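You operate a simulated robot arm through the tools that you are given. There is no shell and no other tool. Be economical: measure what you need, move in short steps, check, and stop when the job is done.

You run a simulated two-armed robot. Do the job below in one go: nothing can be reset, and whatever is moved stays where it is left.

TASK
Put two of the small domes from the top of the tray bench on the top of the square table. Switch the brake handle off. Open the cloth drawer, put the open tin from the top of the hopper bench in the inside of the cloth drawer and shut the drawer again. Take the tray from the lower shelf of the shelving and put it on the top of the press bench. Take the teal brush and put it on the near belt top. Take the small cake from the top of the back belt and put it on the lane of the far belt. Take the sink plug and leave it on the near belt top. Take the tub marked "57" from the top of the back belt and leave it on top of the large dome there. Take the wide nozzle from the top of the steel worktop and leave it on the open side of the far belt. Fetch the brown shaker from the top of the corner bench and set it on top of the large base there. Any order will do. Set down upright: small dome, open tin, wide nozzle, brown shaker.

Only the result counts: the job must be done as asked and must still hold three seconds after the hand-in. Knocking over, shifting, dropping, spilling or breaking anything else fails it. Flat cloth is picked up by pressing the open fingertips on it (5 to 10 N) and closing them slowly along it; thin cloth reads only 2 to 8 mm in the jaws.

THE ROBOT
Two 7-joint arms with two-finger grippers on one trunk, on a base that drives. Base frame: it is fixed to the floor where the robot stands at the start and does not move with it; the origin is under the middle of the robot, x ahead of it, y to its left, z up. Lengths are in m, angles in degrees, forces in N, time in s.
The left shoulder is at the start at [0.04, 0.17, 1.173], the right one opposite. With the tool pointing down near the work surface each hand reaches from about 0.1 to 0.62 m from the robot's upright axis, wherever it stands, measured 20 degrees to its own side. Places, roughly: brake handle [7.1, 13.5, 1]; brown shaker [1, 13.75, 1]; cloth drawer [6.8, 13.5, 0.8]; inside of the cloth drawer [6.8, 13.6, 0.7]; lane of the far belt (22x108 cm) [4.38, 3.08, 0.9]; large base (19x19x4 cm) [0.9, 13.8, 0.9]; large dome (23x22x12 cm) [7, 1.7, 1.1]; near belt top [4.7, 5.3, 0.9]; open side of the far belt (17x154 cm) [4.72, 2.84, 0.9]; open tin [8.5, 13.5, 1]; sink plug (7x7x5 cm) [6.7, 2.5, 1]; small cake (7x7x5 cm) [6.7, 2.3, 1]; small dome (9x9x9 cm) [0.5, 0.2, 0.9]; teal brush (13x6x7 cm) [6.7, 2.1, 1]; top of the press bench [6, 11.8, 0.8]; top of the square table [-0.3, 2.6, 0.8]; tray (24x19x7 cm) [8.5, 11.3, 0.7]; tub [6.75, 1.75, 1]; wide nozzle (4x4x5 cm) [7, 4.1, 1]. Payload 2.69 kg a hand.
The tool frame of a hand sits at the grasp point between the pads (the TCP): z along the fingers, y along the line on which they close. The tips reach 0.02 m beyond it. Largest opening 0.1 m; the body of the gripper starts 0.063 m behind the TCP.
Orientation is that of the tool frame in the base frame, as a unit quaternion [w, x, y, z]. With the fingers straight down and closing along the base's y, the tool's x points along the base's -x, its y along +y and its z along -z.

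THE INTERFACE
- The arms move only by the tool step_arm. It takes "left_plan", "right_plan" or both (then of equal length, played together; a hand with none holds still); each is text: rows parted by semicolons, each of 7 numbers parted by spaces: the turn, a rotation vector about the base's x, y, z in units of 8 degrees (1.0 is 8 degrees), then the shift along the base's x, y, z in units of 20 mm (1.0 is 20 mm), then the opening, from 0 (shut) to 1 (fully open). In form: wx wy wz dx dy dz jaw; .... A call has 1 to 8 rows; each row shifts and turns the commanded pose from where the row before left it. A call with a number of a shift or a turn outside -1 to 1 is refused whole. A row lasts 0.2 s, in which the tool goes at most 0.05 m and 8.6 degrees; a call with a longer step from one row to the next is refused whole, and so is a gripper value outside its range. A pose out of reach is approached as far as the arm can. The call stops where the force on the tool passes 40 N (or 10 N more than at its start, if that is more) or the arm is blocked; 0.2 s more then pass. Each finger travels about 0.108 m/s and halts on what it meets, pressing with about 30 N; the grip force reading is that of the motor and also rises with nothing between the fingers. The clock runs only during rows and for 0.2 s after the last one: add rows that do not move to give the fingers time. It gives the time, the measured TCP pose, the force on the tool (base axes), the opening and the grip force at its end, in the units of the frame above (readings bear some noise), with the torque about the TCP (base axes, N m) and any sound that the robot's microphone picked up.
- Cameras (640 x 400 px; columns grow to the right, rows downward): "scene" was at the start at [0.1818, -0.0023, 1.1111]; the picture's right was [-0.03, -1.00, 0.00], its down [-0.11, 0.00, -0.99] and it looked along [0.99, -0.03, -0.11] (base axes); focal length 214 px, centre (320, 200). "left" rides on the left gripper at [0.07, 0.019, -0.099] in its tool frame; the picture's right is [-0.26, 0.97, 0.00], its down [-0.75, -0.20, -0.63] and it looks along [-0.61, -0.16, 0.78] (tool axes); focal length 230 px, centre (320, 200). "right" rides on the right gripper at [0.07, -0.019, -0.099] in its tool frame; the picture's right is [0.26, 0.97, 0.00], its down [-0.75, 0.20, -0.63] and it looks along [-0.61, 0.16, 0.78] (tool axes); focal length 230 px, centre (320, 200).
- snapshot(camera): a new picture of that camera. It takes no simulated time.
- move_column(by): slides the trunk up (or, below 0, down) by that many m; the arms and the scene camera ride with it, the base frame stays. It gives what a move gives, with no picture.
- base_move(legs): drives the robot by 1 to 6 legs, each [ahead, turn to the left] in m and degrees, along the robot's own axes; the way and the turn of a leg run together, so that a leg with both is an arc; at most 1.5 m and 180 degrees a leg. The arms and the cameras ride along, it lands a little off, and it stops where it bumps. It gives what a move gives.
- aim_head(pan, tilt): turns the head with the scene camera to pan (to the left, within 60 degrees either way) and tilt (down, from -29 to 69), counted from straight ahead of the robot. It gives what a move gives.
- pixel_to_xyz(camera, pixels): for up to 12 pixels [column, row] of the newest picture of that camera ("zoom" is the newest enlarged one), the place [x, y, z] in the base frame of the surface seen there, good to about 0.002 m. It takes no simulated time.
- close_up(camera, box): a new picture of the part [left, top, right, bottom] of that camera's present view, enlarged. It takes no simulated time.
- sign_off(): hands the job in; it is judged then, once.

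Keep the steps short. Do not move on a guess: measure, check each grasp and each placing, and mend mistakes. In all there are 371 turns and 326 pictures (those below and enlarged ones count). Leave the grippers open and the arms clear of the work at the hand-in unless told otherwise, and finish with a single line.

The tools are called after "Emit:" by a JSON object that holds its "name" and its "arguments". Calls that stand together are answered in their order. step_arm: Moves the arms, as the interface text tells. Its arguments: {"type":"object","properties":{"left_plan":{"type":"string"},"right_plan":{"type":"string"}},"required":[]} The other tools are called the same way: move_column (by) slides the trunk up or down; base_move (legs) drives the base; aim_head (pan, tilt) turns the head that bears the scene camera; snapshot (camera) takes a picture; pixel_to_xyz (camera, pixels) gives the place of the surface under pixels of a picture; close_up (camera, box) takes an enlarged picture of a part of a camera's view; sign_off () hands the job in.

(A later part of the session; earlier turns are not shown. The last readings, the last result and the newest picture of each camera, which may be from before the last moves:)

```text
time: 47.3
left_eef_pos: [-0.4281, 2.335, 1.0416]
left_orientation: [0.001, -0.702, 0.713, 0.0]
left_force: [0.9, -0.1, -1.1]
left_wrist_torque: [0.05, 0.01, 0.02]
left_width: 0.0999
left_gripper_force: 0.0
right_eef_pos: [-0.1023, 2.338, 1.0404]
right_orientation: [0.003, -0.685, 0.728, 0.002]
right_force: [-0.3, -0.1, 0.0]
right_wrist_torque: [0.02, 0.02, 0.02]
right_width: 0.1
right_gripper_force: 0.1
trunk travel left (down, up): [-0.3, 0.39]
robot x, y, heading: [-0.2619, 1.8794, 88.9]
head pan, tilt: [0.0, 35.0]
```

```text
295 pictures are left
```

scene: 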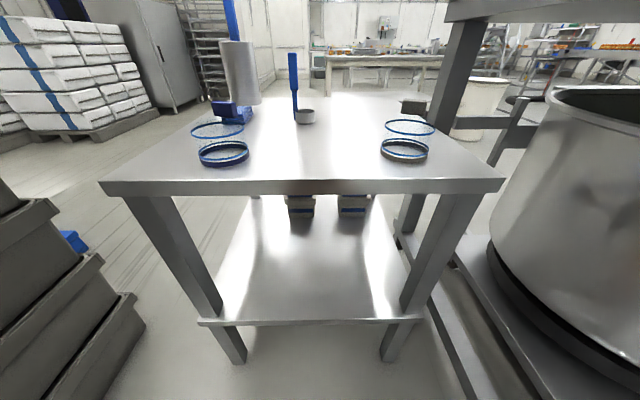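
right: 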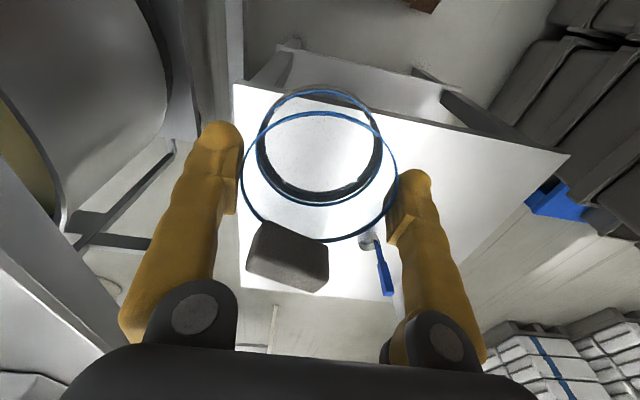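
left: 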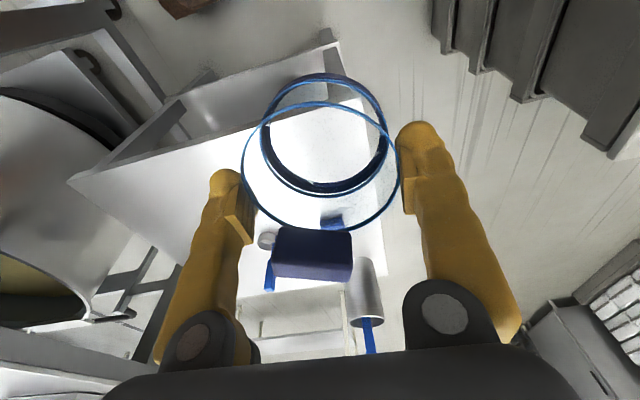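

Both domes stand upright on the square table. Next the belt cluster. I back away and look east for a lane.

Emit:
{"name": "base_move", "arguments": {"legs": [[-0.85, 0], [0, -80]]}}

Emit:
{"name": "aim_head", "arguments": {"pan": 0, "tilt": 10}}

Emit:
{"name": "snapshot", "arguments": {"camera": "scene"}}

```text
time: 55.6
left_eef_pos: [0.1496, 1.2373, 1.0406]
left_orientation: [0.002, -0.098, 0.995, -0.002]
left_force: [-0.1, -0.7, 0.4]
left_wrist_torque: [0.04, -0.02, -0.01]
left_width: 0.1001
left_gripper_force: 0.2
right_eef_pos: [0.2188, 0.9188, 1.0396]
right_orientation: [0.001, -0.076, 0.997, 0.0]
right_force: [-0.2, -0.3, -0.1]
right_wrist_torque: [0.0, 0.01, -0.04]
right_width: 0.0999
right_gripper_force: 0.1
trunk travel left (down, up): [-0.3, 0.39]
robot x, y, heading: [-0.2663, 0.9903, 11.0]
head pan, tilt: [0.0, 35.0]
```

```text
time: 56.5
left_eef_pos: [0.1332, 1.2357, 1.0474]
left_orientation: [0.008, -0.097, 0.995, 0.0]
left_force: [0.8, 0.0, 0.6]
left_wrist_torque: [-0.02, 0.04, -0.03]
left_width: 0.0998
left_gripper_force: 0.0
right_eef_pos: [0.2044, 0.9158, 1.0457]
right_orientation: [0.01, -0.075, 0.997, 0.001]
right_force: [0.0, 0.3, 0.0]
right_wrist_torque: [-0.01, 0.03, 0.01]
right_width: 0.1001
right_gripper_force: 0.1
trunk travel left (down, up): [-0.3, 0.39]
robot x, y, heading: [-0.2697, 0.9911, 11.1]
head pan, tilt: [0.0, 10.0]
```

```text
294 pictures are left
```

scene: 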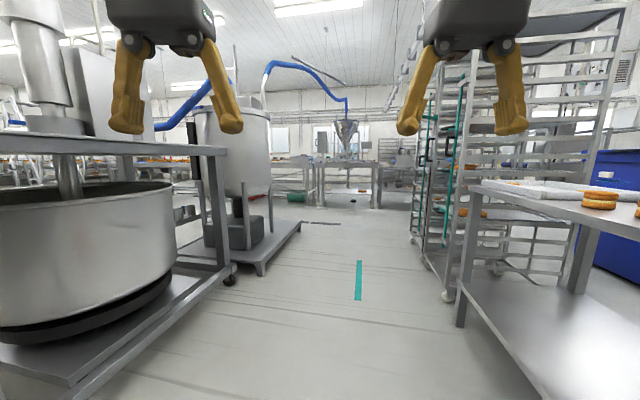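

A lane leads ahead between the tank trolley (left) and rack (right). Measure its edges.

Emit:
{"name": "pixel_to_xyz", "arguments": {"camera": "scene", "pixels": [[222, 240], [232, 280], [262, 270], [302, 228], [447, 295], [462, 325], [410, 245], [425, 262], [340, 215], [375, 205], [400, 205], [320, 200]]}}

Emit:
{"name": "close_up", "arguments": {"camera": "scene", "box": [200, 100, 480, 280]}}

```text
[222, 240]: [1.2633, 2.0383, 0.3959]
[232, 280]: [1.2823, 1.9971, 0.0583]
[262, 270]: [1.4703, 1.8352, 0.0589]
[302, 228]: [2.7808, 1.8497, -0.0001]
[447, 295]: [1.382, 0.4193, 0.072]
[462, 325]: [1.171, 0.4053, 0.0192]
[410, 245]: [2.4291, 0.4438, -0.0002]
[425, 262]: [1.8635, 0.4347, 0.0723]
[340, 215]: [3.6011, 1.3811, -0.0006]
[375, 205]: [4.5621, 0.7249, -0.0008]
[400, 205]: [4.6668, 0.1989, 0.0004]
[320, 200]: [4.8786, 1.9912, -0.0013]
```

```text
2.22 times, centred on (340, 190) of scene
```

zoom: 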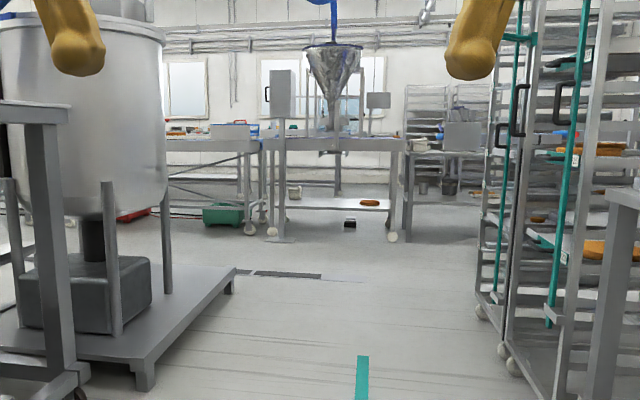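

Lane spans y≈0.45–1.83. I drive 3 m along y≈1.1.

Emit:
{"name": "base_move", "arguments": {"legs": [[0, -8], [1.5, 0], [1.5, 0]]}}

Emit:
{"name": "snapshot", "arguments": {"camera": "scene"}}

```text
time: 71.6
left_eef_pos: [3.1785, 1.2964, 1.0473]
left_orientation: [0.009, -0.029, 1.0, -0.001]
left_force: [0.3, 0.9, -0.8]
left_wrist_torque: [-0.03, -0.01, -0.02]
left_width: 0.1001
left_gripper_force: 0.1
right_eef_pos: [3.2044, 0.9705, 1.0469]
right_orientation: [0.01, -0.005, 1.0, -0.001]
right_force: [0.6, 0.9, -0.4]
right_wrist_torque: [-0.03, 0.01, -0.01]
right_width: 0.0999
right_gripper_force: 0.1
trunk travel left (down, up): [-0.3, 0.39]
robot x, y, heading: [2.7504, 1.1091, 3.3]
head pan, tilt: [0.0, 10.0]
```

```text
292 pictures are left
```

scene: 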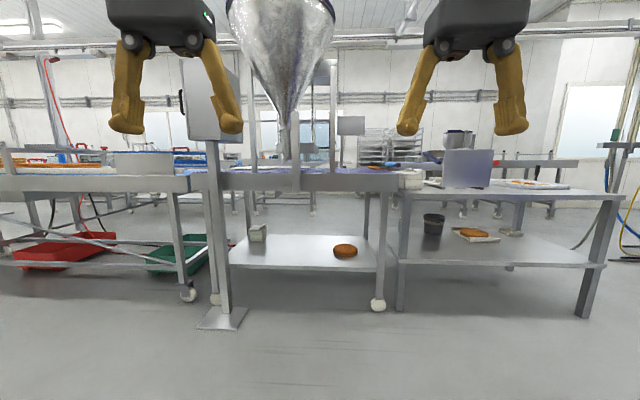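

Belts lie ahead. I map several points.

Emit:
{"name": "pixel_to_xyz", "arguments": {"camera": "scene", "pixels": [[20, 185], [150, 165], [180, 190], [320, 180], [390, 182], [235, 320], [378, 305], [590, 310], [615, 195], [400, 305], [470, 170], [70, 155]]}}

Emit:
{"name": "aim_head", "arguments": {"pan": 45, "tilt": 10}}

Emit:
{"name": "snapshot", "arguments": {"camera": "scene"}}

Emit:
{"name": "aim_head", "arguments": {"pan": -40, "tilt": 10}}

Emit:
{"name": "snapshot", "arguments": {"camera": "scene"}}

```text
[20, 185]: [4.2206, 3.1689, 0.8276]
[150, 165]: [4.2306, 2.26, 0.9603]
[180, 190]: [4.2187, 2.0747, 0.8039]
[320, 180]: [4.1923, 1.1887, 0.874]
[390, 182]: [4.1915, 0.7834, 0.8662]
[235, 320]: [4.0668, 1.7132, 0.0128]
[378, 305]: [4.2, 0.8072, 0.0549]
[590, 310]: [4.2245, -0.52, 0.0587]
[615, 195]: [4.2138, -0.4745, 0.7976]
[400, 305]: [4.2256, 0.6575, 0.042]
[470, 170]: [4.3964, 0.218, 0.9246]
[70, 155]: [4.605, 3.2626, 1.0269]
```

```text
time: 72.7
left_eef_pos: [3.1601, 1.2944, 1.0545]
left_orientation: [0.016, -0.029, 0.999, 0.0]
left_force: [-0.3, 0.2, 1.3]
left_wrist_torque: [0.01, -0.03, -0.05]
left_width: 0.0999
left_gripper_force: 0.0
right_eef_pos: [3.1869, 0.969, 1.0537]
right_orientation: [0.018, -0.006, 1.0, 0.0]
right_force: [-0.5, -0.5, -0.2]
right_wrist_torque: [0.0, 0.0, 0.02]
right_width: 0.1
right_gripper_force: 0.1
trunk travel left (down, up): [-0.3, 0.39]
robot x, y, heading: [2.7481, 1.1041, 3.3]
head pan, tilt: [45.0, 10.0]
```

```text
291 pictures are left
```

scene: 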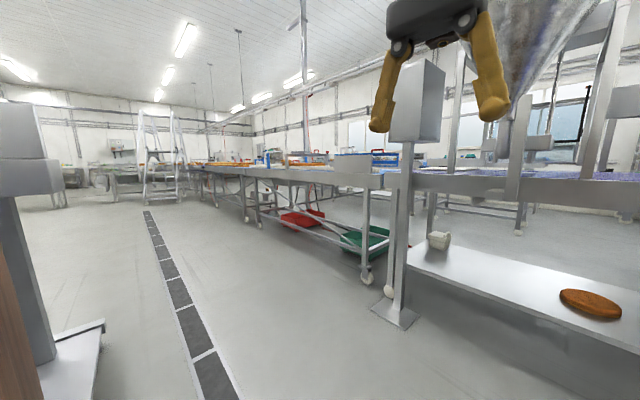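

```text
time: 74.3
left_eef_pos: [3.1623, 1.2944, 1.054]
left_orientation: [0.017, -0.028, 0.999, 0.0]
left_force: [0.0, 0.2, -0.3]
left_wrist_torque: [0.02, -0.02, 0.02]
left_width: 0.0999
left_gripper_force: 0.1
right_eef_pos: [3.1884, 0.9682, 1.0537]
right_orientation: [0.017, -0.006, 1.0, 0.0]
right_force: [0.3, 0.4, -0.5]
right_wrist_torque: [0.01, 0.01, 0.03]
right_width: 0.1
right_gripper_force: 0.2
trunk travel left (down, up): [-0.3, 0.39]
robot x, y, heading: [2.7505, 1.1074, 3.3]
head pan, tilt: [-40.0, 10.0]
```

```text
290 pictures are left
```

scene: 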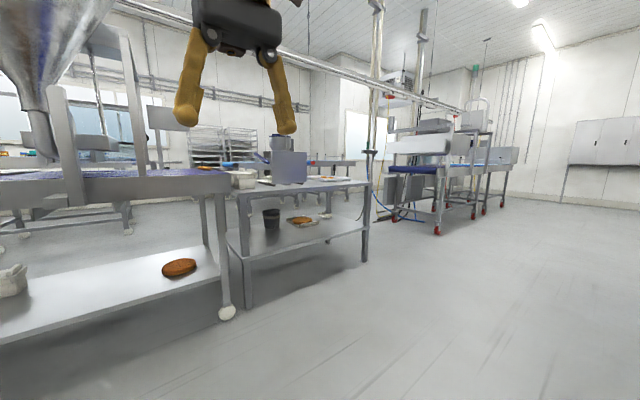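

A row of belts at x≈4.2–4.9; I must go around its south end (y<−0.55). Measure the passage.

Emit:
{"name": "pixel_to_xyz", "arguments": {"camera": "scene", "pixels": [[365, 262], [375, 210], [370, 155], [400, 222], [437, 232], [420, 215], [330, 213], [425, 100], [485, 212], [350, 130], [300, 165], [395, 180]]}}

Emit:
{"name": "close_up", "arguments": {"camera": "scene", "box": [180, 80, 520, 280]}}

```text
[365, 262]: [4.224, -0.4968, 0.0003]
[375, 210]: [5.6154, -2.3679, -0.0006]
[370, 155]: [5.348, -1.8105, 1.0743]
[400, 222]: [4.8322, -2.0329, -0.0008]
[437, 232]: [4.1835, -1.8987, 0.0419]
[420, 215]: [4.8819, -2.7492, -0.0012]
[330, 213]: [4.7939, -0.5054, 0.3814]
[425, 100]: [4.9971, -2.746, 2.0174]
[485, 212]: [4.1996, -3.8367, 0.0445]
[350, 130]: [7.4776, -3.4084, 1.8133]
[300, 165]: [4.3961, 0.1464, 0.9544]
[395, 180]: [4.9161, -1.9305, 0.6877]
```

```text
1.88 times, centred on (350, 180) of scene
```

zoom: 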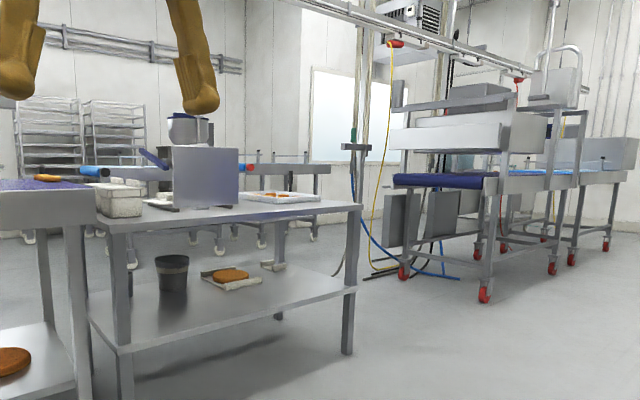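

The passage at y≈−1.1 is ~1.3 m wide. Drive around the end.

Emit:
{"name": "base_move", "arguments": {"legs": [[0, -75], [1.2, 0], [1.1, 0], [0, 72], [1.2, 0]]}}

Emit:
{"name": "aim_head", "arguments": {"pan": 15, "tilt": 12}}

Emit:
{"name": "snapshot", "arguments": {"camera": "scene"}}

```text
time: 97.8
left_eef_pos: [5.0821, -0.91, 1.0535]
left_orientation: [0.017, -0.018, 1.0, -0.001]
left_force: [-0.3, 1.4, 0.3]
left_wrist_torque: [0.02, 0.02, -0.01]
left_width: 0.0999
left_gripper_force: 0.1
right_eef_pos: [5.1002, -1.2369, 1.0544]
right_orientation: [0.017, 0.005, 1.0, 0.0]
right_force: [0.4, -0.4, 0.3]
right_wrist_torque: [0.02, 0.0, -0.02]
right_width: 0.1001
right_gripper_force: 0.0
trunk travel left (down, up): [-0.3, 0.39]
robot x, y, heading: [4.6677, -1.0865, 1.8]
head pan, tilt: [-40.0, 10.0]
```

```text
time: 99.0
left_eef_pos: [5.0658, -0.9115, 1.0605]
left_orientation: [0.024, -0.018, 1.0, 0.0]
left_force: [0.1, -0.6, -0.3]
left_wrist_torque: [0.0, 0.0, -0.03]
left_width: 0.0997
left_gripper_force: 0.0
right_eef_pos: [5.0851, -1.2373, 1.0591]
right_orientation: [0.026, 0.005, 1.0, -0.001]
right_force: [0.7, 0.6, 0.4]
right_wrist_torque: [-0.05, -0.01, -0.02]
right_width: 0.1001
right_gripper_force: 0.0
trunk travel left (down, up): [-0.3, 0.39]
robot x, y, heading: [4.6626, -1.0894, 1.7]
head pan, tilt: [15.0, 12.0]
```

```text
288 pictures are left
```

scene: 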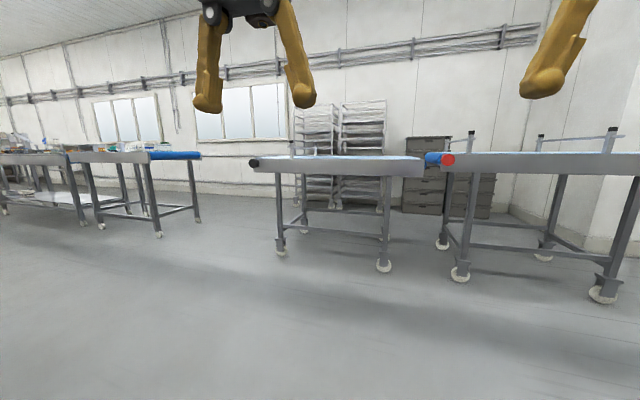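

Three belts ahead. Measure them to find the back belt at (6.7, 2).

Emit:
{"name": "pixel_to_xyz", "arguments": {"camera": "scene", "pixels": [[160, 156], [60, 157], [160, 232], [195, 220], [255, 163], [385, 165], [283, 252], [385, 265], [20, 155], [80, 220], [448, 160], [460, 275]]}}

Emit:
{"name": "close_up", "arguments": {"camera": "scene", "box": [0, 100, 260, 250]}}

```text
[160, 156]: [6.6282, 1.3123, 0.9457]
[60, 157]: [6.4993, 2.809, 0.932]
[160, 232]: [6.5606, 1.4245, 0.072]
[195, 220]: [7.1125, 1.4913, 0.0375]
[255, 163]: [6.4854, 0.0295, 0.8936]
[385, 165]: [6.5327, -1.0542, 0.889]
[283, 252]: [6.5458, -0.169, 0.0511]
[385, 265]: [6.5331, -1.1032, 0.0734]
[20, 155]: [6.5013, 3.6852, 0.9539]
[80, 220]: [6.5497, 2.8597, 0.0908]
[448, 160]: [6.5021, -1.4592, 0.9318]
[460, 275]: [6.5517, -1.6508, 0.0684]
```

```text
2.46 times, centred on (130, 175) of scene
```

zoom: 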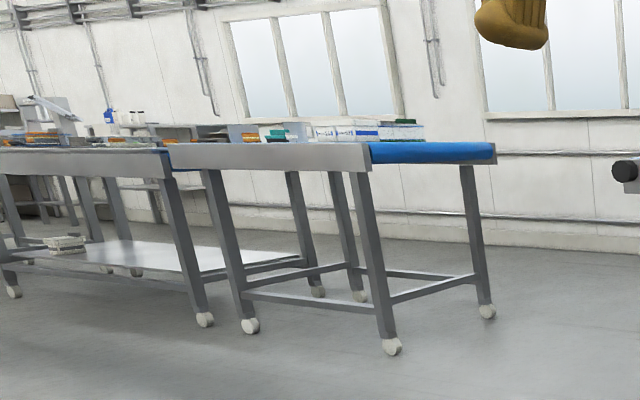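

Back belt: x 6.5–7.15, y 1.35–2.8, top ≈0.94. Drive to (5.65, 2.0), facing it.

Emit:
{"name": "base_move", "arguments": {"legs": [[1.0, 0], [0, 88], [1.5, 0], [1.5, 0], [0, -90]]}}

Emit:
{"name": "aim_head", "arguments": {"pan": 0, "tilt": 20}}

Emit:
{"name": "snapshot", "arguments": {"camera": "scene"}}

```text
time: 126.5
left_eef_pos: [6.0448, 2.1534, 1.0608]
left_orientation: [0.024, 0.01, 1.0, -0.001]
left_force: [0.4, -0.2, 0.1]
left_wrist_torque: [0.02, 0.0, -0.03]
left_width: 0.1
left_gripper_force: 0.0
right_eef_pos: [6.0458, 1.8279, 1.06]
right_orientation: [0.025, 0.033, 0.999, -0.001]
right_force: [0.7, -0.7, -0.4]
right_wrist_torque: [-0.01, -0.02, 0.02]
right_width: 0.0999
right_gripper_force: 0.1
trunk travel left (down, up): [-0.3, 0.39]
robot x, y, heading: [5.632, 2.0101, -1.1]
head pan, tilt: [15.0, 12.0]
```

```text
time: 127.3
left_eef_pos: [6.0283, 2.1565, 1.0526]
left_orientation: [0.014, 0.01, 1.0, -0.001]
left_force: [0.2, 0.4, -0.2]
left_wrist_torque: [0.04, 0.01, 0.01]
left_width: 0.1001
left_gripper_force: 0.0
right_eef_pos: [6.03, 1.8282, 1.0598]
right_orientation: [0.024, 0.033, 0.999, 0.0]
right_force: [1.2, 0.5, -0.4]
right_wrist_torque: [-0.02, 0.0, 0.02]
right_width: 0.1001
right_gripper_force: 0.0
trunk travel left (down, up): [-0.3, 0.39]
robot x, y, heading: [5.6319, 2.0087, -1.3]
head pan, tilt: [0.0, 20.0]
```

```text
286 pictures are left
```

scene: 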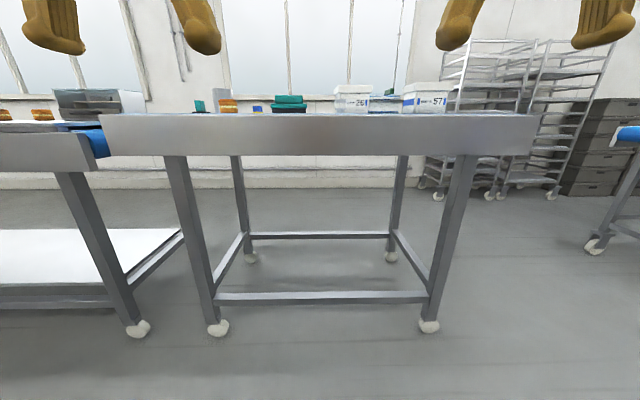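

Raise the trunk 0.25 and approach by 0.4 m for a better view.

Emit:
{"name": "move_column", "arguments": {"by": 0.25}}

Emit:
{"name": "base_move", "arguments": {"legs": [[0.42, 1]]}}

Emit:
{"name": "aim_head", "arguments": {"pan": 0, "tilt": 32}}

Emit:
{"name": "snapshot", "arguments": {"camera": "scene"}}

```text
time: 129.9
left_eef_pos: [6.027, 2.1554, 1.3002]
left_orientation: [0.009, 0.01, 1.0, 0.001]
left_force: [0.6, -0.3, -0.3]
left_wrist_torque: [-0.04, 0.02, -0.02]
left_width: 0.1
left_gripper_force: 0.1
right_eef_pos: [6.0293, 1.8291, 1.3053]
right_orientation: [0.02, 0.033, 0.999, 0.0]
right_force: [0.7, 0.5, 0.4]
right_wrist_torque: [-0.02, 0.0, 0.0]
right_width: 0.0998
right_gripper_force: 0.1
trunk travel left (down, up): [-0.55, 0.14]
robot x, y, heading: [5.6317, 2.0098, -1.2]
head pan, tilt: [0.0, 20.0]
```

```text
time: 132.4
left_eef_pos: [6.4476, 2.1542, 1.3005]
left_orientation: [0.008, 0.003, 1.0, 0.0]
left_force: [0.4, 0.1, -0.4]
left_wrist_torque: [-0.01, 0.02, -0.04]
left_width: 0.1
left_gripper_force: 0.0
right_eef_pos: [6.4558, 1.8258, 1.3065]
right_orientation: [0.019, 0.026, 0.999, -0.001]
right_force: [0.4, 0.0, 0.3]
right_wrist_torque: [-0.01, 0.03, -0.02]
right_width: 0.1002
right_gripper_force: 0.0
trunk travel left (down, up): [-0.55, 0.14]
robot x, y, heading: [6.0543, 2.0022, -0.5]
head pan, tilt: [0.0, 20.0]
```

```text
time: 133.2
left_eef_pos: [6.4243, 2.1548, 1.2814]
left_orientation: [-0.019, 0.003, 1.0, 0.0]
left_force: [-0.3, -0.4, 0.2]
left_wrist_torque: [0.01, 0.0, 0.03]
left_width: 0.0999
left_gripper_force: 0.0
right_eef_pos: [6.431, 1.8264, 1.2873]
right_orientation: [-0.009, 0.026, 1.0, -0.002]
right_force: [-0.2, -0.8, 0.2]
right_wrist_torque: [-0.02, 0.0, -0.02]
right_width: 0.1003
right_gripper_force: 0.0
trunk travel left (down, up): [-0.55, 0.14]
robot x, y, heading: [6.0584, 2.0028, -0.4]
head pan, tilt: [0.0, 32.0]
```

```text
285 pictures are left
```

scene: 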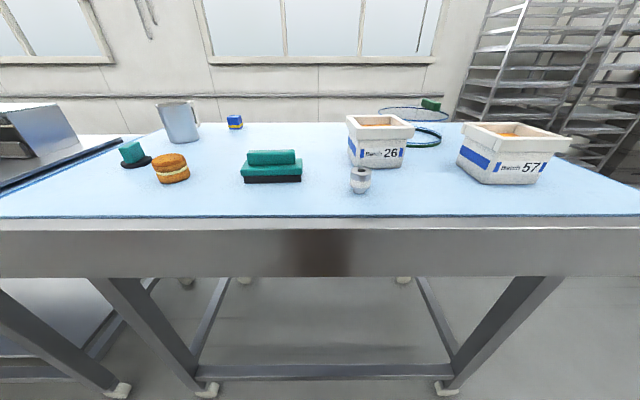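

I see plug (133,155), cake (171,168), teal brush (271,167), tubs 26 and 57, and large dome behind. Measure.

Emit:
{"name": "pixel_to_xyz", "arguments": {"camera": "scene", "pixels": [[132, 148], [135, 163], [170, 160], [172, 180], [270, 157], [271, 182], [525, 125], [480, 172], [540, 175], [430, 103], [425, 136], [360, 178]]}}

Emit:
{"name": "close_up", "arguments": {"camera": "scene", "box": [330, 80, 610, 220]}}

Emit:
{"name": "close_up", "arguments": {"camera": "scene", "box": [80, 80, 360, 220]}}

```text
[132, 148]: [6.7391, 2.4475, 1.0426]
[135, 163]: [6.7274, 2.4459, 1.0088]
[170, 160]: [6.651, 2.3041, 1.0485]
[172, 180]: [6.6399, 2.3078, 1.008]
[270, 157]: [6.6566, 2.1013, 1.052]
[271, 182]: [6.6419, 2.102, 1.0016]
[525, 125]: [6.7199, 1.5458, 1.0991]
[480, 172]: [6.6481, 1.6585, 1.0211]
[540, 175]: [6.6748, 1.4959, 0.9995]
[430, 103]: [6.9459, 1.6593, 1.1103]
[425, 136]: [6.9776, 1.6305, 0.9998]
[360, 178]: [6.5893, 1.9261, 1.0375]
```

```text
2.29 times, centred on (470, 150) of scene
```

zoom: 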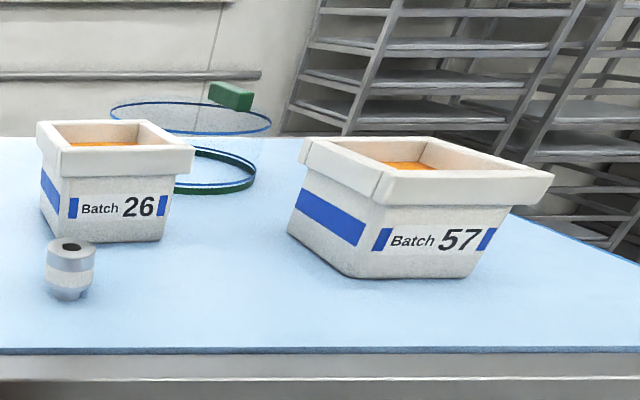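

```text
2.29 times, centred on (220, 150) of scene
```

zoom: 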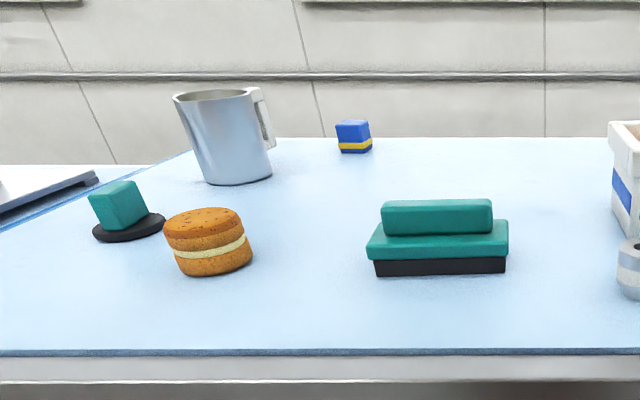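

Belt surface z≈1.00. I measure the belt's far/south edges, the wall, and tub/dome extents to plan the tub task.

Emit:
{"name": "pixel_to_xyz", "arguments": {"camera": "scene", "pixels": [[200, 126], [440, 125], [320, 105], [320, 70], [610, 180], [380, 112], [448, 112], [415, 104], [405, 143], [442, 132], [60, 120], [490, 165]]}}

Emit:
{"name": "aim_head", "arguments": {"pan": -35, "tilt": 32}}

Emit:
{"name": "snapshot", "arguments": {"camera": "scene"}}

```text
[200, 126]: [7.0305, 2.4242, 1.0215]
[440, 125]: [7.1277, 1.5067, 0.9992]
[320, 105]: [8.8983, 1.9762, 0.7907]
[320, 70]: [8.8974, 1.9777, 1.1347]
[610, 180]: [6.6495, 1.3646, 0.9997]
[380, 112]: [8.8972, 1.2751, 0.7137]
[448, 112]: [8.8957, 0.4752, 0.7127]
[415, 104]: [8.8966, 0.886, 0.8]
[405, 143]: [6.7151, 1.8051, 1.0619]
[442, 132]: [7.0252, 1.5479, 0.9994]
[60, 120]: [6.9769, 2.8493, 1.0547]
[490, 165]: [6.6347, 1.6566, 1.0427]
```

```text
time: 134.2
left_eef_pos: [6.4254, 2.1562, 1.2814]
left_orientation: [-0.02, 0.004, 1.0, 0.0]
left_force: [0.3, -0.3, -0.3]
left_wrist_torque: [0.0, 0.01, -0.01]
left_width: 0.1003
left_gripper_force: 0.0
right_eef_pos: [6.4313, 1.8276, 1.2867]
right_orientation: [-0.009, 0.026, 1.0, -0.001]
right_force: [0.2, -0.4, -0.5]
right_wrist_torque: [0.0, -0.01, -0.02]
right_width: 0.0998
right_gripper_force: 0.0
trunk travel left (down, up): [-0.55, 0.14]
robot x, y, heading: [6.0537, 2.0058, -0.4]
head pan, tilt: [-35.0, 32.0]
```

```text
282 pictures are left
```

scene: 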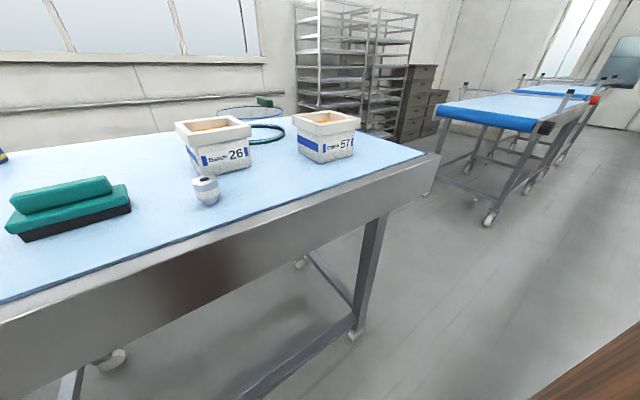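

Plan: right hand takes the brush, left the plug, both to the near belt. I reposition to about (6.15, 2.27).

Emit:
{"name": "base_move", "arguments": {"legs": [[-0.12, 0], [0, 90], [0.27, 0], [0, -90], [0.22, 0]]}}

Emit:
{"name": "aim_head", "arguments": {"pan": 0, "tilt": 45}}

Emit:
{"name": "snapshot", "arguments": {"camera": "scene"}}

```text
time: 136.0
left_eef_pos: [6.2563, 2.1665, 1.2657]
left_orientation: [-0.05, -0.012, 0.999, 0.0]
left_force: [-0.2, -0.2, -0.8]
left_wrist_torque: [-0.03, -0.07, 0.02]
left_width: 0.0998
left_gripper_force: 0.1
right_eef_pos: [6.2745, 1.8405, 1.2715]
right_orientation: [-0.041, 0.009, 0.999, -0.002]
right_force: [0.2, 1.6, 0.4]
right_wrist_torque: [0.0, -0.06, 0.03]
right_width: 0.1002
right_gripper_force: 0.1
trunk travel left (down, up): [-0.55, 0.14]
robot x, y, heading: [5.9379, 2.0047, 1.3]
head pan, tilt: [-35.0, 32.0]
stopped in leg 2: the robot was blocked; the commanded pose is now the measured one
```

```text
time: 137.0
left_eef_pos: [6.2572, 2.1664, 1.2662]
left_orientation: [-0.048, -0.013, 0.999, 0.001]
left_force: [0.9, -0.3, 0.9]
left_wrist_torque: [-0.03, 0.0, -0.03]
left_width: 0.1001
left_gripper_force: 0.0
right_eef_pos: [6.2748, 1.8403, 1.2719]
right_orientation: [-0.039, 0.008, 0.999, -0.001]
right_force: [-0.3, 0.2, 0.5]
right_wrist_torque: [0.01, 0.0, 0.01]
right_width: 0.0999
right_gripper_force: 0.1
trunk travel left (down, up): [-0.55, 0.14]
robot x, y, heading: [5.9396, 2.0049, 1.4]
head pan, tilt: [0.0, 45.0]
```

```text
281 pictures are left
```

scene: 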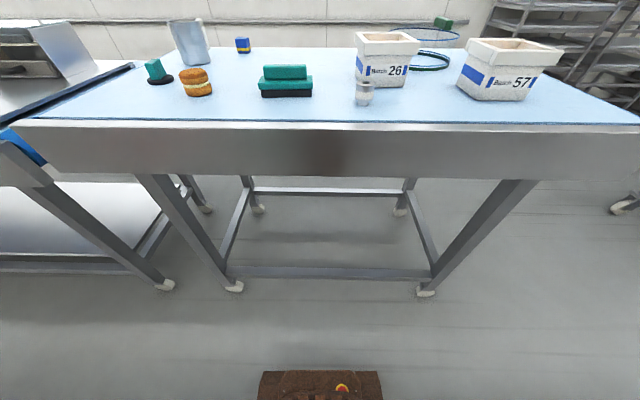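

The turn was blocked after 2°. I check how far the robot's own base (brown box at (320,385)) extends.

Emit:
{"name": "pixel_to_xyz", "arguments": {"camera": "scene", "pixels": [[320, 378], [262, 380], [382, 380], [232, 288], [425, 290], [320, 125]]}}

Emit:
{"name": "base_move", "arguments": {"legs": [[0, 20]]}}

```text
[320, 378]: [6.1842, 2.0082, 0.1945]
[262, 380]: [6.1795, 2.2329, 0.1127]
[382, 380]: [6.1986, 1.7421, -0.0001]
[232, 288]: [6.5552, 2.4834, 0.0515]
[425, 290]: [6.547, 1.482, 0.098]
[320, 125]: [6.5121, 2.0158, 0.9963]
```

```text
time: 137.9
left_eef_pos: [6.2033, 2.1806, 1.2534]
left_orientation: [-0.079, -0.034, 0.996, -0.001]
left_force: [0.6, 0.8, 0.4]
left_wrist_torque: [-0.01, -0.03, -0.02]
left_width: 0.0999
left_gripper_force: 0.1
right_eef_pos: [6.2358, 1.8527, 1.2566]
right_orientation: [-0.071, -0.015, 0.997, -0.004]
right_force: [-0.2, -0.4, 0.3]
right_wrist_torque: [-0.02, -0.03, 0.0]
right_width: 0.1
right_gripper_force: 0.0
trunk travel left (down, up): [-0.55, 0.14]
robot x, y, heading: [5.9358, 2.0028, 3.8]
head pan, tilt: [0.0, 45.0]
stopped in leg 1: the robot was blocked; the commanded pose is now the measured one
```

It isn't the base (front at +0.25 m); both hands have sagged and tilted ~9° inward, seemingly arm limits. I re-pose both arms level and further out.

Emit:
{"name": "step_arm", "arguments": {"left_plan": "0 -0.4 0 1 0.3 0 1;0 -0.4 0 1 0.3 0 1;0 -0.33 0 1 0.3 0 1;0 0 0 1 0 0 1;0 0 0 1 0 0 1;0 0 0 1 0 0 1;0 0 0 1 0 0 1;0 0 0 1 0 0 1", "right_plan": "0 -0.4 0 1 -0.3 0 1;0 -0.4 0 1 -0.3 0 1;0.07 -0.22 0 1 -0.3 0 1;0 0 0 1 0 0 1;0 0 0 1 0 0 1;0 0 0 1 0 0 1;0 0 0 1 0 0 1;0 0 0 0 0 0 1"}}

Emit:
{"name": "base_move", "arguments": {"legs": [[0, 20]]}}

```text
time: 139.7
left_eef_pos: [6.3714, 2.1985, 1.2708]
left_orientation: [0.035, -0.034, 0.999, -0.002]
left_force: [0.2, 0.2, 0.0]
left_wrist_torque: [-0.03, 0.01, 0.03]
left_width: 0.0999
left_gripper_force: 0.1
right_eef_pos: [6.3832, 1.8344, 1.2727]
right_orientation: [0.035, -0.015, 0.999, 0.001]
right_force: [-0.1, -0.6, 0.1]
right_wrist_torque: [0.01, -0.01, -0.02]
right_width: 0.1
right_gripper_force: 0.1
trunk travel left (down, up): [-0.55, 0.14]
robot x, y, heading: [5.9392, 2.0018, 3.7]
head pan, tilt: [0.0, 45.0]
```

```text
time: 141.2
left_eef_pos: [6.2816, 2.3316, 1.2698]
left_orientation: [0.035, -0.203, 0.979, 0.004]
left_force: [0.1, -0.1, 0.4]
left_wrist_torque: [-0.01, -0.01, 0.0]
left_width: 0.1
left_gripper_force: 0.1
right_eef_pos: [6.4144, 1.9919, 1.2738]
right_orientation: [0.035, -0.182, 0.983, 0.006]
right_force: [-0.6, -0.6, -0.2]
right_wrist_torque: [-0.05, 0.03, 0.03]
right_width: 0.1003
right_gripper_force: 0.1
trunk travel left (down, up): [-0.55, 0.14]
robot x, y, heading: [5.9417, 2.0011, 23.3]
head pan, tilt: [0.0, 45.0]
```

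Now turning works. Finish the repositioning.

Emit:
{"name": "base_move", "arguments": {"legs": [[0, 67], [0.27, 0], [0, -90], [0.2, 0]]}}

Emit:
{"name": "snapshot", "arguments": {"camera": "scene"}}

```text
time: 151.1
left_eef_pos: [6.5542, 2.4574, 1.276]
left_orientation: [0.043, -0.022, 0.999, -0.002]
left_force: [0.8, 0.0, -0.6]
left_wrist_torque: [0.01, 0.02, 0.01]
left_width: 0.1001
left_gripper_force: 0.1
right_eef_pos: [6.5584, 2.0928, 1.28]
right_orientation: [0.044, -0.002, 0.999, 0.002]
right_force: [-0.6, -0.5, -0.4]
right_wrist_torque: [0.02, 0.0, 0.0]
right_width: 0.0999
right_gripper_force: 0.0
trunk travel left (down, up): [-0.55, 0.14]
robot x, y, heading: [6.138, 2.2751, 2.5]
head pan, tilt: [0.0, 45.0]
```

```text
280 pictures are left
```

scene: 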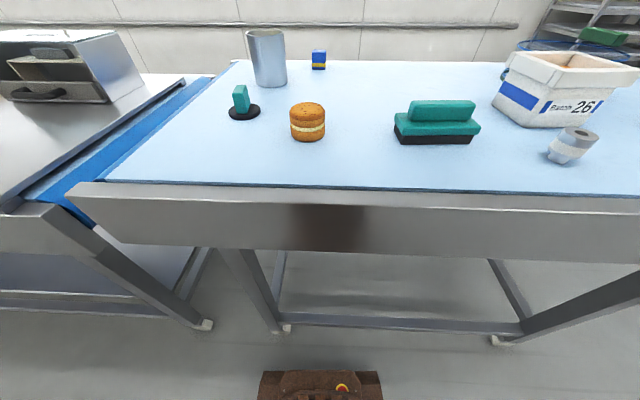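

Good stance. Precise measurement of brush, plug, and cake.

Emit:
{"name": "close_up", "arguments": {"camera": "scene", "box": [210, 70, 500, 160]}}

Emit:
{"name": "pixel_to_xyz", "arguments": {"camera": "scene", "pixels": [[443, 104], [412, 112], [474, 112], [443, 128], [396, 128], [479, 128], [241, 92], [240, 105], [244, 116], [308, 106], [308, 130], [232, 112]]}}

```text
2.21 times, centred on (355, 115) of scene
```

zoom: 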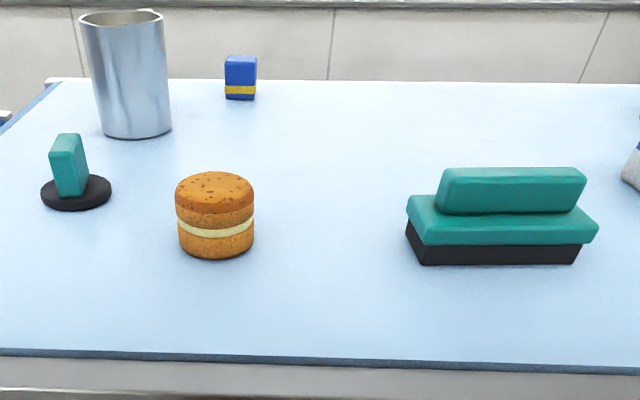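

```text
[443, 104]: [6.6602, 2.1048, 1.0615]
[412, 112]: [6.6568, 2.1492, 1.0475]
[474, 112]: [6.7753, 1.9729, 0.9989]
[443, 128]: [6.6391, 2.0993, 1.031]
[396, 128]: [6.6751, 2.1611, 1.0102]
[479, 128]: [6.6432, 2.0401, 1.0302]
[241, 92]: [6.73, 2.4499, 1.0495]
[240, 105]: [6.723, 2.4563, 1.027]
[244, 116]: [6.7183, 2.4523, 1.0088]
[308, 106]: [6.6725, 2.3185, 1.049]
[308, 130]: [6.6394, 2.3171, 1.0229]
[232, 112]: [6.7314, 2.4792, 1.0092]
```

Brush body 6 cm across x at (6.67, 2.10); plug handle at (6.735, 2.452). I level both tools, yaw the right 90°, and bring both above.

Emit:
{"name": "step_arm", "arguments": {"left_plan": "0 0.3 0 1 0 0 1;0 0.3 0 1 0 0 1;0 0 0 1 0 0 1;0 0 0 1 0 0 1;0 0 0 1 0 -0.5 1;0 0 0 1 0 -0.5 1;0 0 0 1 0 -0.5 1;0 0 0 1 0 -0.5 1", "right_plan": "0 0.3 0 0.7 0 0 1;0 0.3 0 0.7 0 0 1;0 0 1 0.7 0 0 1;0 0 1 0.7 0 0 1;0 0 1 0.7 0 0 1;0 0 1 0.7 0 -0.5 1;0 0 1 0.7 0 -0.5 1;0 0 1 0.7 0 -0.5 1"}}

Emit:
{"name": "step_arm", "arguments": {"left_plan": "0 0 0 0.5 0 -1 1;0 0 0 0.5 0 -1 1;0 0 0 0 0 -1 1;0 0 0 0 0 -1 1;0 0 0 0 0 -0.5 1;0 0 0 0 0 0 1", "right_plan": "0 0 1 0 0 -1 1;0 0 1 0 0 -1 1;0 0 1 0 0 -1 1;0 0 1 0 0 -1 1;0 0 1 0 0 -1 1;0 0 0 0 0 0 1"}}

Emit:
{"name": "snapshot", "arguments": {"camera": "left"}}

Emit:
{"name": "snapshot", "arguments": {"camera": "right"}}

```text
time: 152.9
left_eef_pos: [6.6977, 2.4565, 1.2417]
left_orientation: [0.007, -0.022, 1.0, -0.001]
left_force: [0.5, -1.2, 0.1]
left_wrist_torque: [0.03, 0.0, -0.02]
left_width: 0.1
left_gripper_force: 0.1
right_eef_pos: [6.6526, 2.0942, 1.257]
right_orientation: [0.007, -0.41, 0.912, 0.006]
right_force: [0.1, -0.6, -0.4]
right_wrist_torque: [-0.02, 0.01, -0.02]
right_width: 0.0998
right_gripper_force: 0.1
trunk travel left (down, up): [-0.55, 0.14]
robot x, y, heading: [6.1389, 2.2783, 2.7]
head pan, tilt: [0.0, 45.0]
```

```text
time: 153.3
left_eef_pos: [6.6807, 2.4557, 1.2412]
left_orientation: [0.018, -0.021, 1.0, -0.001]
left_force: [-0.1, 0.2, 0.6]
left_wrist_torque: [0.01, -0.03, -0.01]
left_width: 0.1001
left_gripper_force: 0.1
right_eef_pos: [6.6276, 2.0939, 1.2525]
right_orientation: [0.017, -0.452, 0.892, 0.003]
right_force: [-1.4, -0.3, 0.4]
right_wrist_torque: [-0.01, -0.08, -0.01]
right_width: 0.0999
right_gripper_force: 0.0
trunk travel left (down, up): [-0.55, 0.14]
robot x, y, heading: [6.1422, 2.2769, 2.5]
head pan, tilt: [0.0, 45.0]
stopped in row 1 (left hand): the arm was blocked; the commanded pose is now the measured one
```

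```text
278 pictures are left
```

left: 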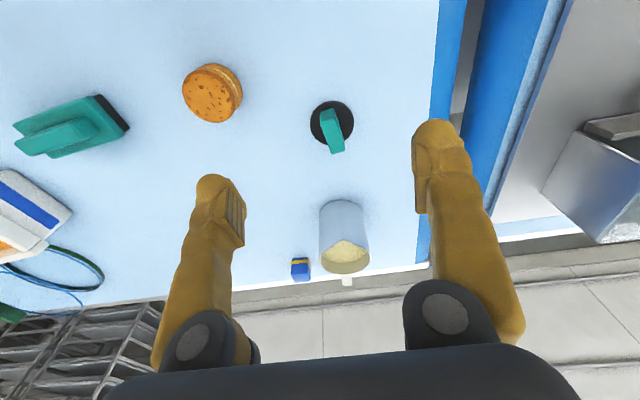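

```text
277 pictures are left
```

right: 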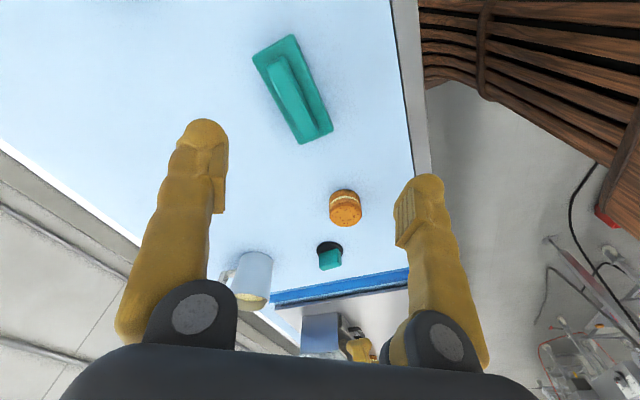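

The left stopped near its reach at that height. I lower both first, then extend; the right keeps yawing.

Emit:
{"name": "step_arm", "arguments": {"left_plan": "0 0.1 0 -0.3 0 -1 1;0 0.1 0 -0.3 0 -1 1;0 0 0 0 0 -1 1;0 0 0 0 0 -1 1;0 0 0 0 0 -1 1;0 0 0 0 0 0 1", "right_plan": "0 0.1 1 0 0 -1 1;0 0.1 1 0 0 -1 1;0 0 1 0 0 -1 1;0 0 1 0 0 -1 1;0 0 0.5 0 0 -1 1;0 0 0 0 0 0 1"}}

```text
time: 154.7
left_eef_pos: [6.6719, 2.4552, 1.1371]
left_orientation: [0.002, -0.022, 1.0, -0.001]
left_force: [-0.1, -0.9, 0.1]
left_wrist_torque: [0.01, -0.03, 0.01]
left_width: 0.1
left_gripper_force: 0.2
right_eef_pos: [6.6309, 2.0931, 1.1505]
right_orientation: [0.001, -0.707, 0.707, 0.012]
right_force: [0.4, 0.0, -0.5]
right_wrist_torque: [0.0, 0.0, -0.02]
right_width: 0.1001
right_gripper_force: 0.0
trunk travel left (down, up): [-0.55, 0.14]
robot x, y, heading: [6.1414, 2.2756, 2.5]
head pan, tilt: [0.0, 45.0]
```

Move the base 5 cm closer for reach.

Emit:
{"name": "base_move", "arguments": {"legs": [[0.05, 0]]}}

Emit:
{"name": "snapshot", "arguments": {"camera": "left"}}

Emit:
{"name": "snapshot", "arguments": {"camera": "right"}}

```text
time: 155.7
left_eef_pos: [6.726, 2.4594, 1.1351]
left_orientation: [0.0, -0.022, 1.0, -0.001]
left_force: [0.4, 0.4, -0.6]
left_wrist_torque: [0.0, 0.11, -0.01]
left_width: 0.1002
left_gripper_force: 0.0
right_eef_pos: [6.6858, 2.0957, 1.1487]
right_orientation: [-0.002, -0.707, 0.707, 0.014]
right_force: [0.3, 0.1, 0.4]
right_wrist_torque: [0.01, 0.06, -0.01]
right_width: 0.1
right_gripper_force: 0.0
trunk travel left (down, up): [-0.55, 0.14]
robot x, y, heading: [6.1895, 2.2724, 2.6]
head pan, tilt: [0.0, 45.0]
```

```text
276 pictures are left
```

left: 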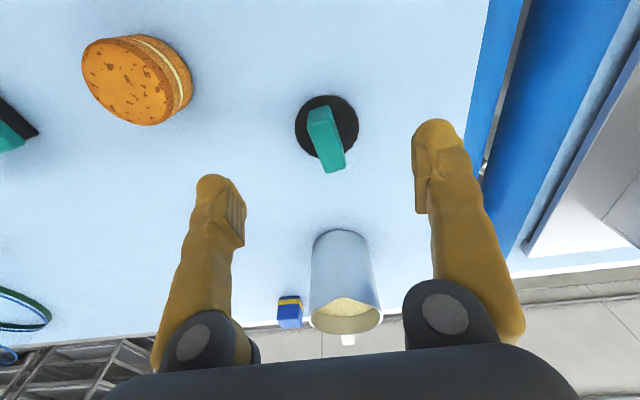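

```text
275 pictures are left
```

right: 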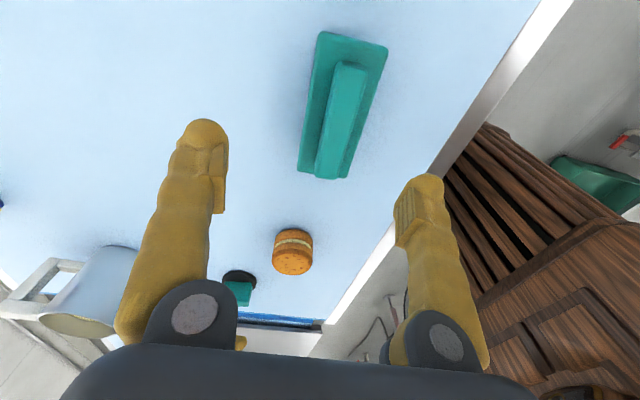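

Measure the plug handle and brush from the wrist views.

Emit:
{"name": "pixel_to_xyz", "arguments": {"camera": "left", "pixels": [[312, 110], [336, 165], [328, 155], [330, 108], [310, 125], [345, 150], [327, 97]]}}

Emit:
{"name": "pixel_to_xyz", "arguments": {"camera": "right", "pixels": [[347, 70], [335, 160], [330, 120], [353, 120], [312, 110], [365, 110], [350, 40], [330, 176]]}}

```text
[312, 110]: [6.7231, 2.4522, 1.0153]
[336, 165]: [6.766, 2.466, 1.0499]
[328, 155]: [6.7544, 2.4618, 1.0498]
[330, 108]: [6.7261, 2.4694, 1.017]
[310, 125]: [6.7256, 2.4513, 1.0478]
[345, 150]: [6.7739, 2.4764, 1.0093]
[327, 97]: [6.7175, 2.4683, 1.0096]
```

```text
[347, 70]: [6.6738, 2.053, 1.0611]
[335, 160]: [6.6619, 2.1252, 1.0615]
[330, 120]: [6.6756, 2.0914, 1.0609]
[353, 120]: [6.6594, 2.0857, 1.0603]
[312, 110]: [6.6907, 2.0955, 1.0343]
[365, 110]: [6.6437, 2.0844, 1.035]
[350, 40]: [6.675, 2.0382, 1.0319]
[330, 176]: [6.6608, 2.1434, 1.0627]
```

Plug handle centre ≈ (6.746, 2.461); brush centre ≈ (6.667, 2.092), rotated ~9°. Align and descend.

Emit:
{"name": "step_arm", "arguments": {"left_plan": "0 0 0 0.5 0.1 0 1;0 0 0 0.3 0 -1 1;0 0 0 0 0 -1 1;0 0 0 0 0 -1 1;0 0 0 0 0 -1 1;0 0 0 0 0 -0.5 1;0 0 0 0 0 0 1", "right_plan": "0 0 1 -0.95 -0.2 0 1;0 0 0 0 0 -1 1;0 0 0 0 0 -1 1;0 0 0 0 0 -1 1;0 0 0 0 0 -1 1;0 0 0 0 0 -0.8 1;0 0 0 0 0 0 1"}}

Emit:
{"name": "snapshot", "arguments": {"camera": "left"}}

Emit:
{"name": "snapshot", "arguments": {"camera": "right"}}

```text
time: 157.2
left_eef_pos: [6.7227, 2.459, 1.0555]
left_orientation: [0.01, -0.023, 1.0, -0.001]
left_force: [0.1, -0.2, -0.2]
left_wrist_torque: [-0.01, 0.02, 0.0]
left_width: 0.1001
left_gripper_force: 0.0
right_eef_pos: [6.6498, 2.0913, 1.0634]
right_orientation: [-0.006, 0.754, -0.657, -0.009]
right_force: [-0.1, -0.4, 0.3]
right_wrist_torque: [0.02, 0.03, 0.0]
right_width: 0.1
right_gripper_force: 0.0
trunk travel left (down, up): [-0.55, 0.14]
robot x, y, heading: [6.1884, 2.28, 2.5]
head pan, tilt: [0.0, 45.0]
```

```text
274 pictures are left
```

left: 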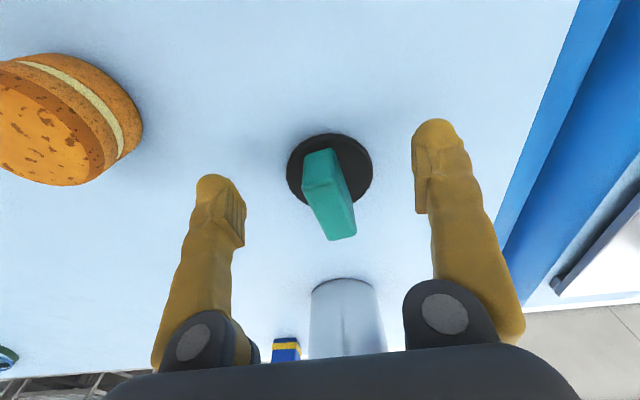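

```text
273 pictures are left
```

right: 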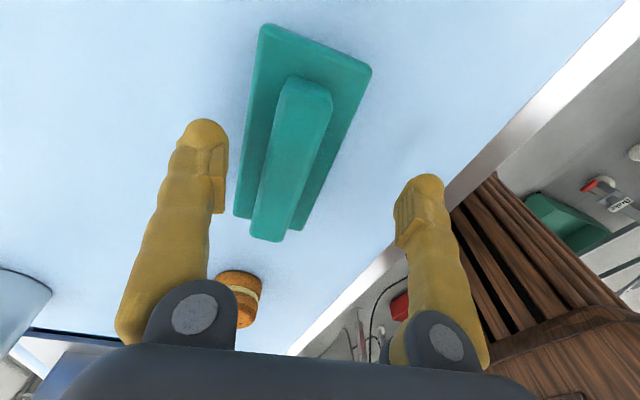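

I'm unsure of the brush's angle; measure its corners now.

Emit:
{"name": "pixel_to_xyz", "arguments": {"camera": "right", "pixels": [[266, 29], [367, 70], [239, 211], [300, 225], [290, 80], [328, 90], [254, 232], [278, 238], [300, 50]]}}

```text
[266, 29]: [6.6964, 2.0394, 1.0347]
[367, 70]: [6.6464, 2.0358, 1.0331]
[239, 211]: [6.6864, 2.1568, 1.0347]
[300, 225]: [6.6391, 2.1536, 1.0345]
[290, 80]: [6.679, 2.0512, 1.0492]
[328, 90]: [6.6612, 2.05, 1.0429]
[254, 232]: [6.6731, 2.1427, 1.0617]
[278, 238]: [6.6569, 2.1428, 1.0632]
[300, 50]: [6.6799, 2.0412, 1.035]
```

Brush axis is 4° off y; centre (6.667, 2.096). Correct and go lower.

Emit:
{"name": "step_arm", "arguments": {"left_plan": "0 0 0 0.8 0.1 0 1;0 0 0 0 0 -0.5 1;0 0 0 0 0 -0.5 1;0 0 0 0 0 0 1", "right_plan": "0 0 -0.46 0.85 0.2 0 1;0 0 0 0 0 -0.7 1;0 0 0 0 0 -0.7 1;0 0 0 0 0 0 1"}}

Emit:
{"name": "snapshot", "arguments": {"camera": "left"}}

Emit:
{"name": "snapshot", "arguments": {"camera": "right"}}

```text
time: 158.2
left_eef_pos: [6.738, 2.4602, 1.0345]
left_orientation: [0.009, -0.023, 1.0, 0.0]
left_force: [0.5, -1.2, 0.1]
left_wrist_torque: [0.01, -0.01, -0.01]
left_width: 0.1001
left_gripper_force: 0.2
right_eef_pos: [6.6638, 2.0955, 1.0359]
right_orientation: [-0.005, 0.733, -0.68, -0.008]
right_force: [-0.5, -0.4, 0.7]
right_wrist_torque: [0.01, -0.05, -0.02]
right_width: 0.1
right_gripper_force: 0.0
trunk travel left (down, up): [-0.55, 0.14]
robot x, y, heading: [6.1878, 2.2795, 2.7]
head pan, tilt: [0.0, 45.0]
```

```text
272 pictures are left
```

left: 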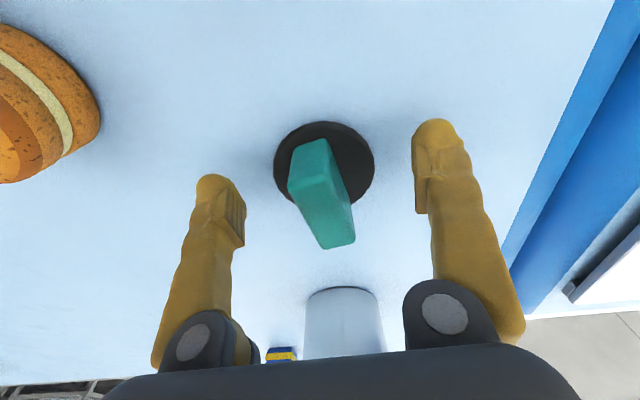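

```text
271 pictures are left
```

right: 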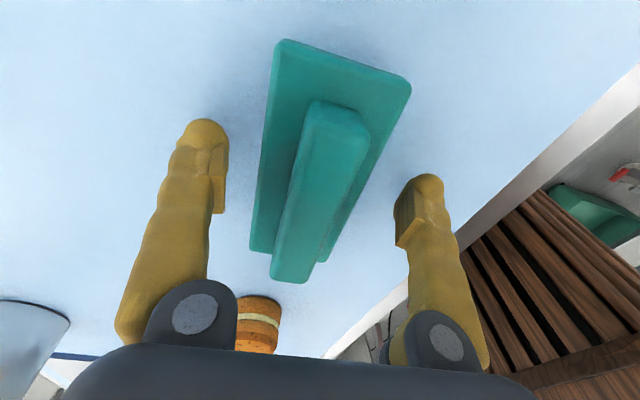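

Both straddled. Close both.

Emit:
{"name": "step_arm", "arguments": {"left_plan": "0 0 0 0 0 0 0.5;0 0 0 0 0 0 0.1;0 0 0 0 0 0 0.05;0 0 0 0 0 0 0.05;0 0 0 0 0 0 0.05", "right_plan": "0 0 0 0 0 0 0.7;0 0 0 0 0 0 0.4;0 0 0 0 0 0 0.3;0 0 0 0 0 0 0.3;0 0 0 0 0 0 0.3"}}

```text
time: 159.4
left_eef_pos: [6.7386, 2.4612, 1.0349]
left_orientation: [0.01, -0.024, 1.0, -0.001]
left_force: [0.5, -0.1, 0.2]
left_wrist_torque: [0.01, 0.02, -0.02]
left_width: 0.0208
left_gripper_force: 29.7
right_eef_pos: [6.6642, 2.095, 1.0357]
right_orientation: [-0.005, 0.733, -0.681, -0.008]
right_force: [0.6, -0.4, -0.5]
right_wrist_torque: [0.0, 0.02, 0.02]
right_width: 0.0569
right_gripper_force: 29.7
trunk travel left (down, up): [-0.55, 0.14]
robot x, y, heading: [6.1897, 2.2801, 2.5]
head pan, tilt: [0.0, 45.0]
```

Gripped (21 mm, 57 mm). Lift and pull back.

Emit:
{"name": "step_arm", "arguments": {"left_plan": "0 0 0 0 0 0.5 0.05;0 0 0 0 0 1 0.05;0 0 0 0 0 1 0.05;0 0 0 -0.5 0 1 0.05;0 0 0 -1 0 1 0.05;0 0 0 -1 0 1 0.05;0 0 0 -1 0 0.5 0.05;0 0 0 -1 0 0 0.05", "right_plan": "0 0 0 0 0 0.5 0.3;0 0 0 0 0 1 0.3;0 0 0 0 0 1 0.3;0 0 0 0 0 1 0.3;0 0 0 -0.5 0 1 0.3;0 0 0 -0.5 0 1 0.3;0 0 0 -0.5 0 0.5 0.3;0 0 0 -0.5 0 0 0.3"}}

Emit:
{"name": "snapshot", "arguments": {"camera": "scene"}}

```text
time: 161.2
left_eef_pos: [6.646, 2.4614, 1.1573]
left_orientation: [0.009, -0.023, 1.0, -0.001]
left_force: [0.5, -0.2, -0.6]
left_wrist_torque: [0.0, 0.0, -0.03]
left_width: 0.0207
left_gripper_force: 30.1
right_eef_pos: [6.623, 2.0951, 1.1544]
right_orientation: [-0.006, 0.734, -0.68, -0.008]
right_force: [-0.2, 0.1, -1.6]
right_wrist_torque: [-0.04, 0.01, -0.01]
right_width: 0.0568
right_gripper_force: 29.9
trunk travel left (down, up): [-0.55, 0.14]
robot x, y, heading: [6.1893, 2.2773, 2.3]
head pan, tilt: [0.0, 45.0]
```

```text
270 pictures are left
```

scene: 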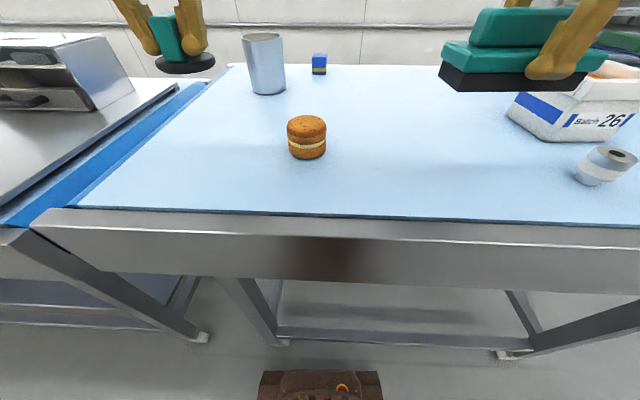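

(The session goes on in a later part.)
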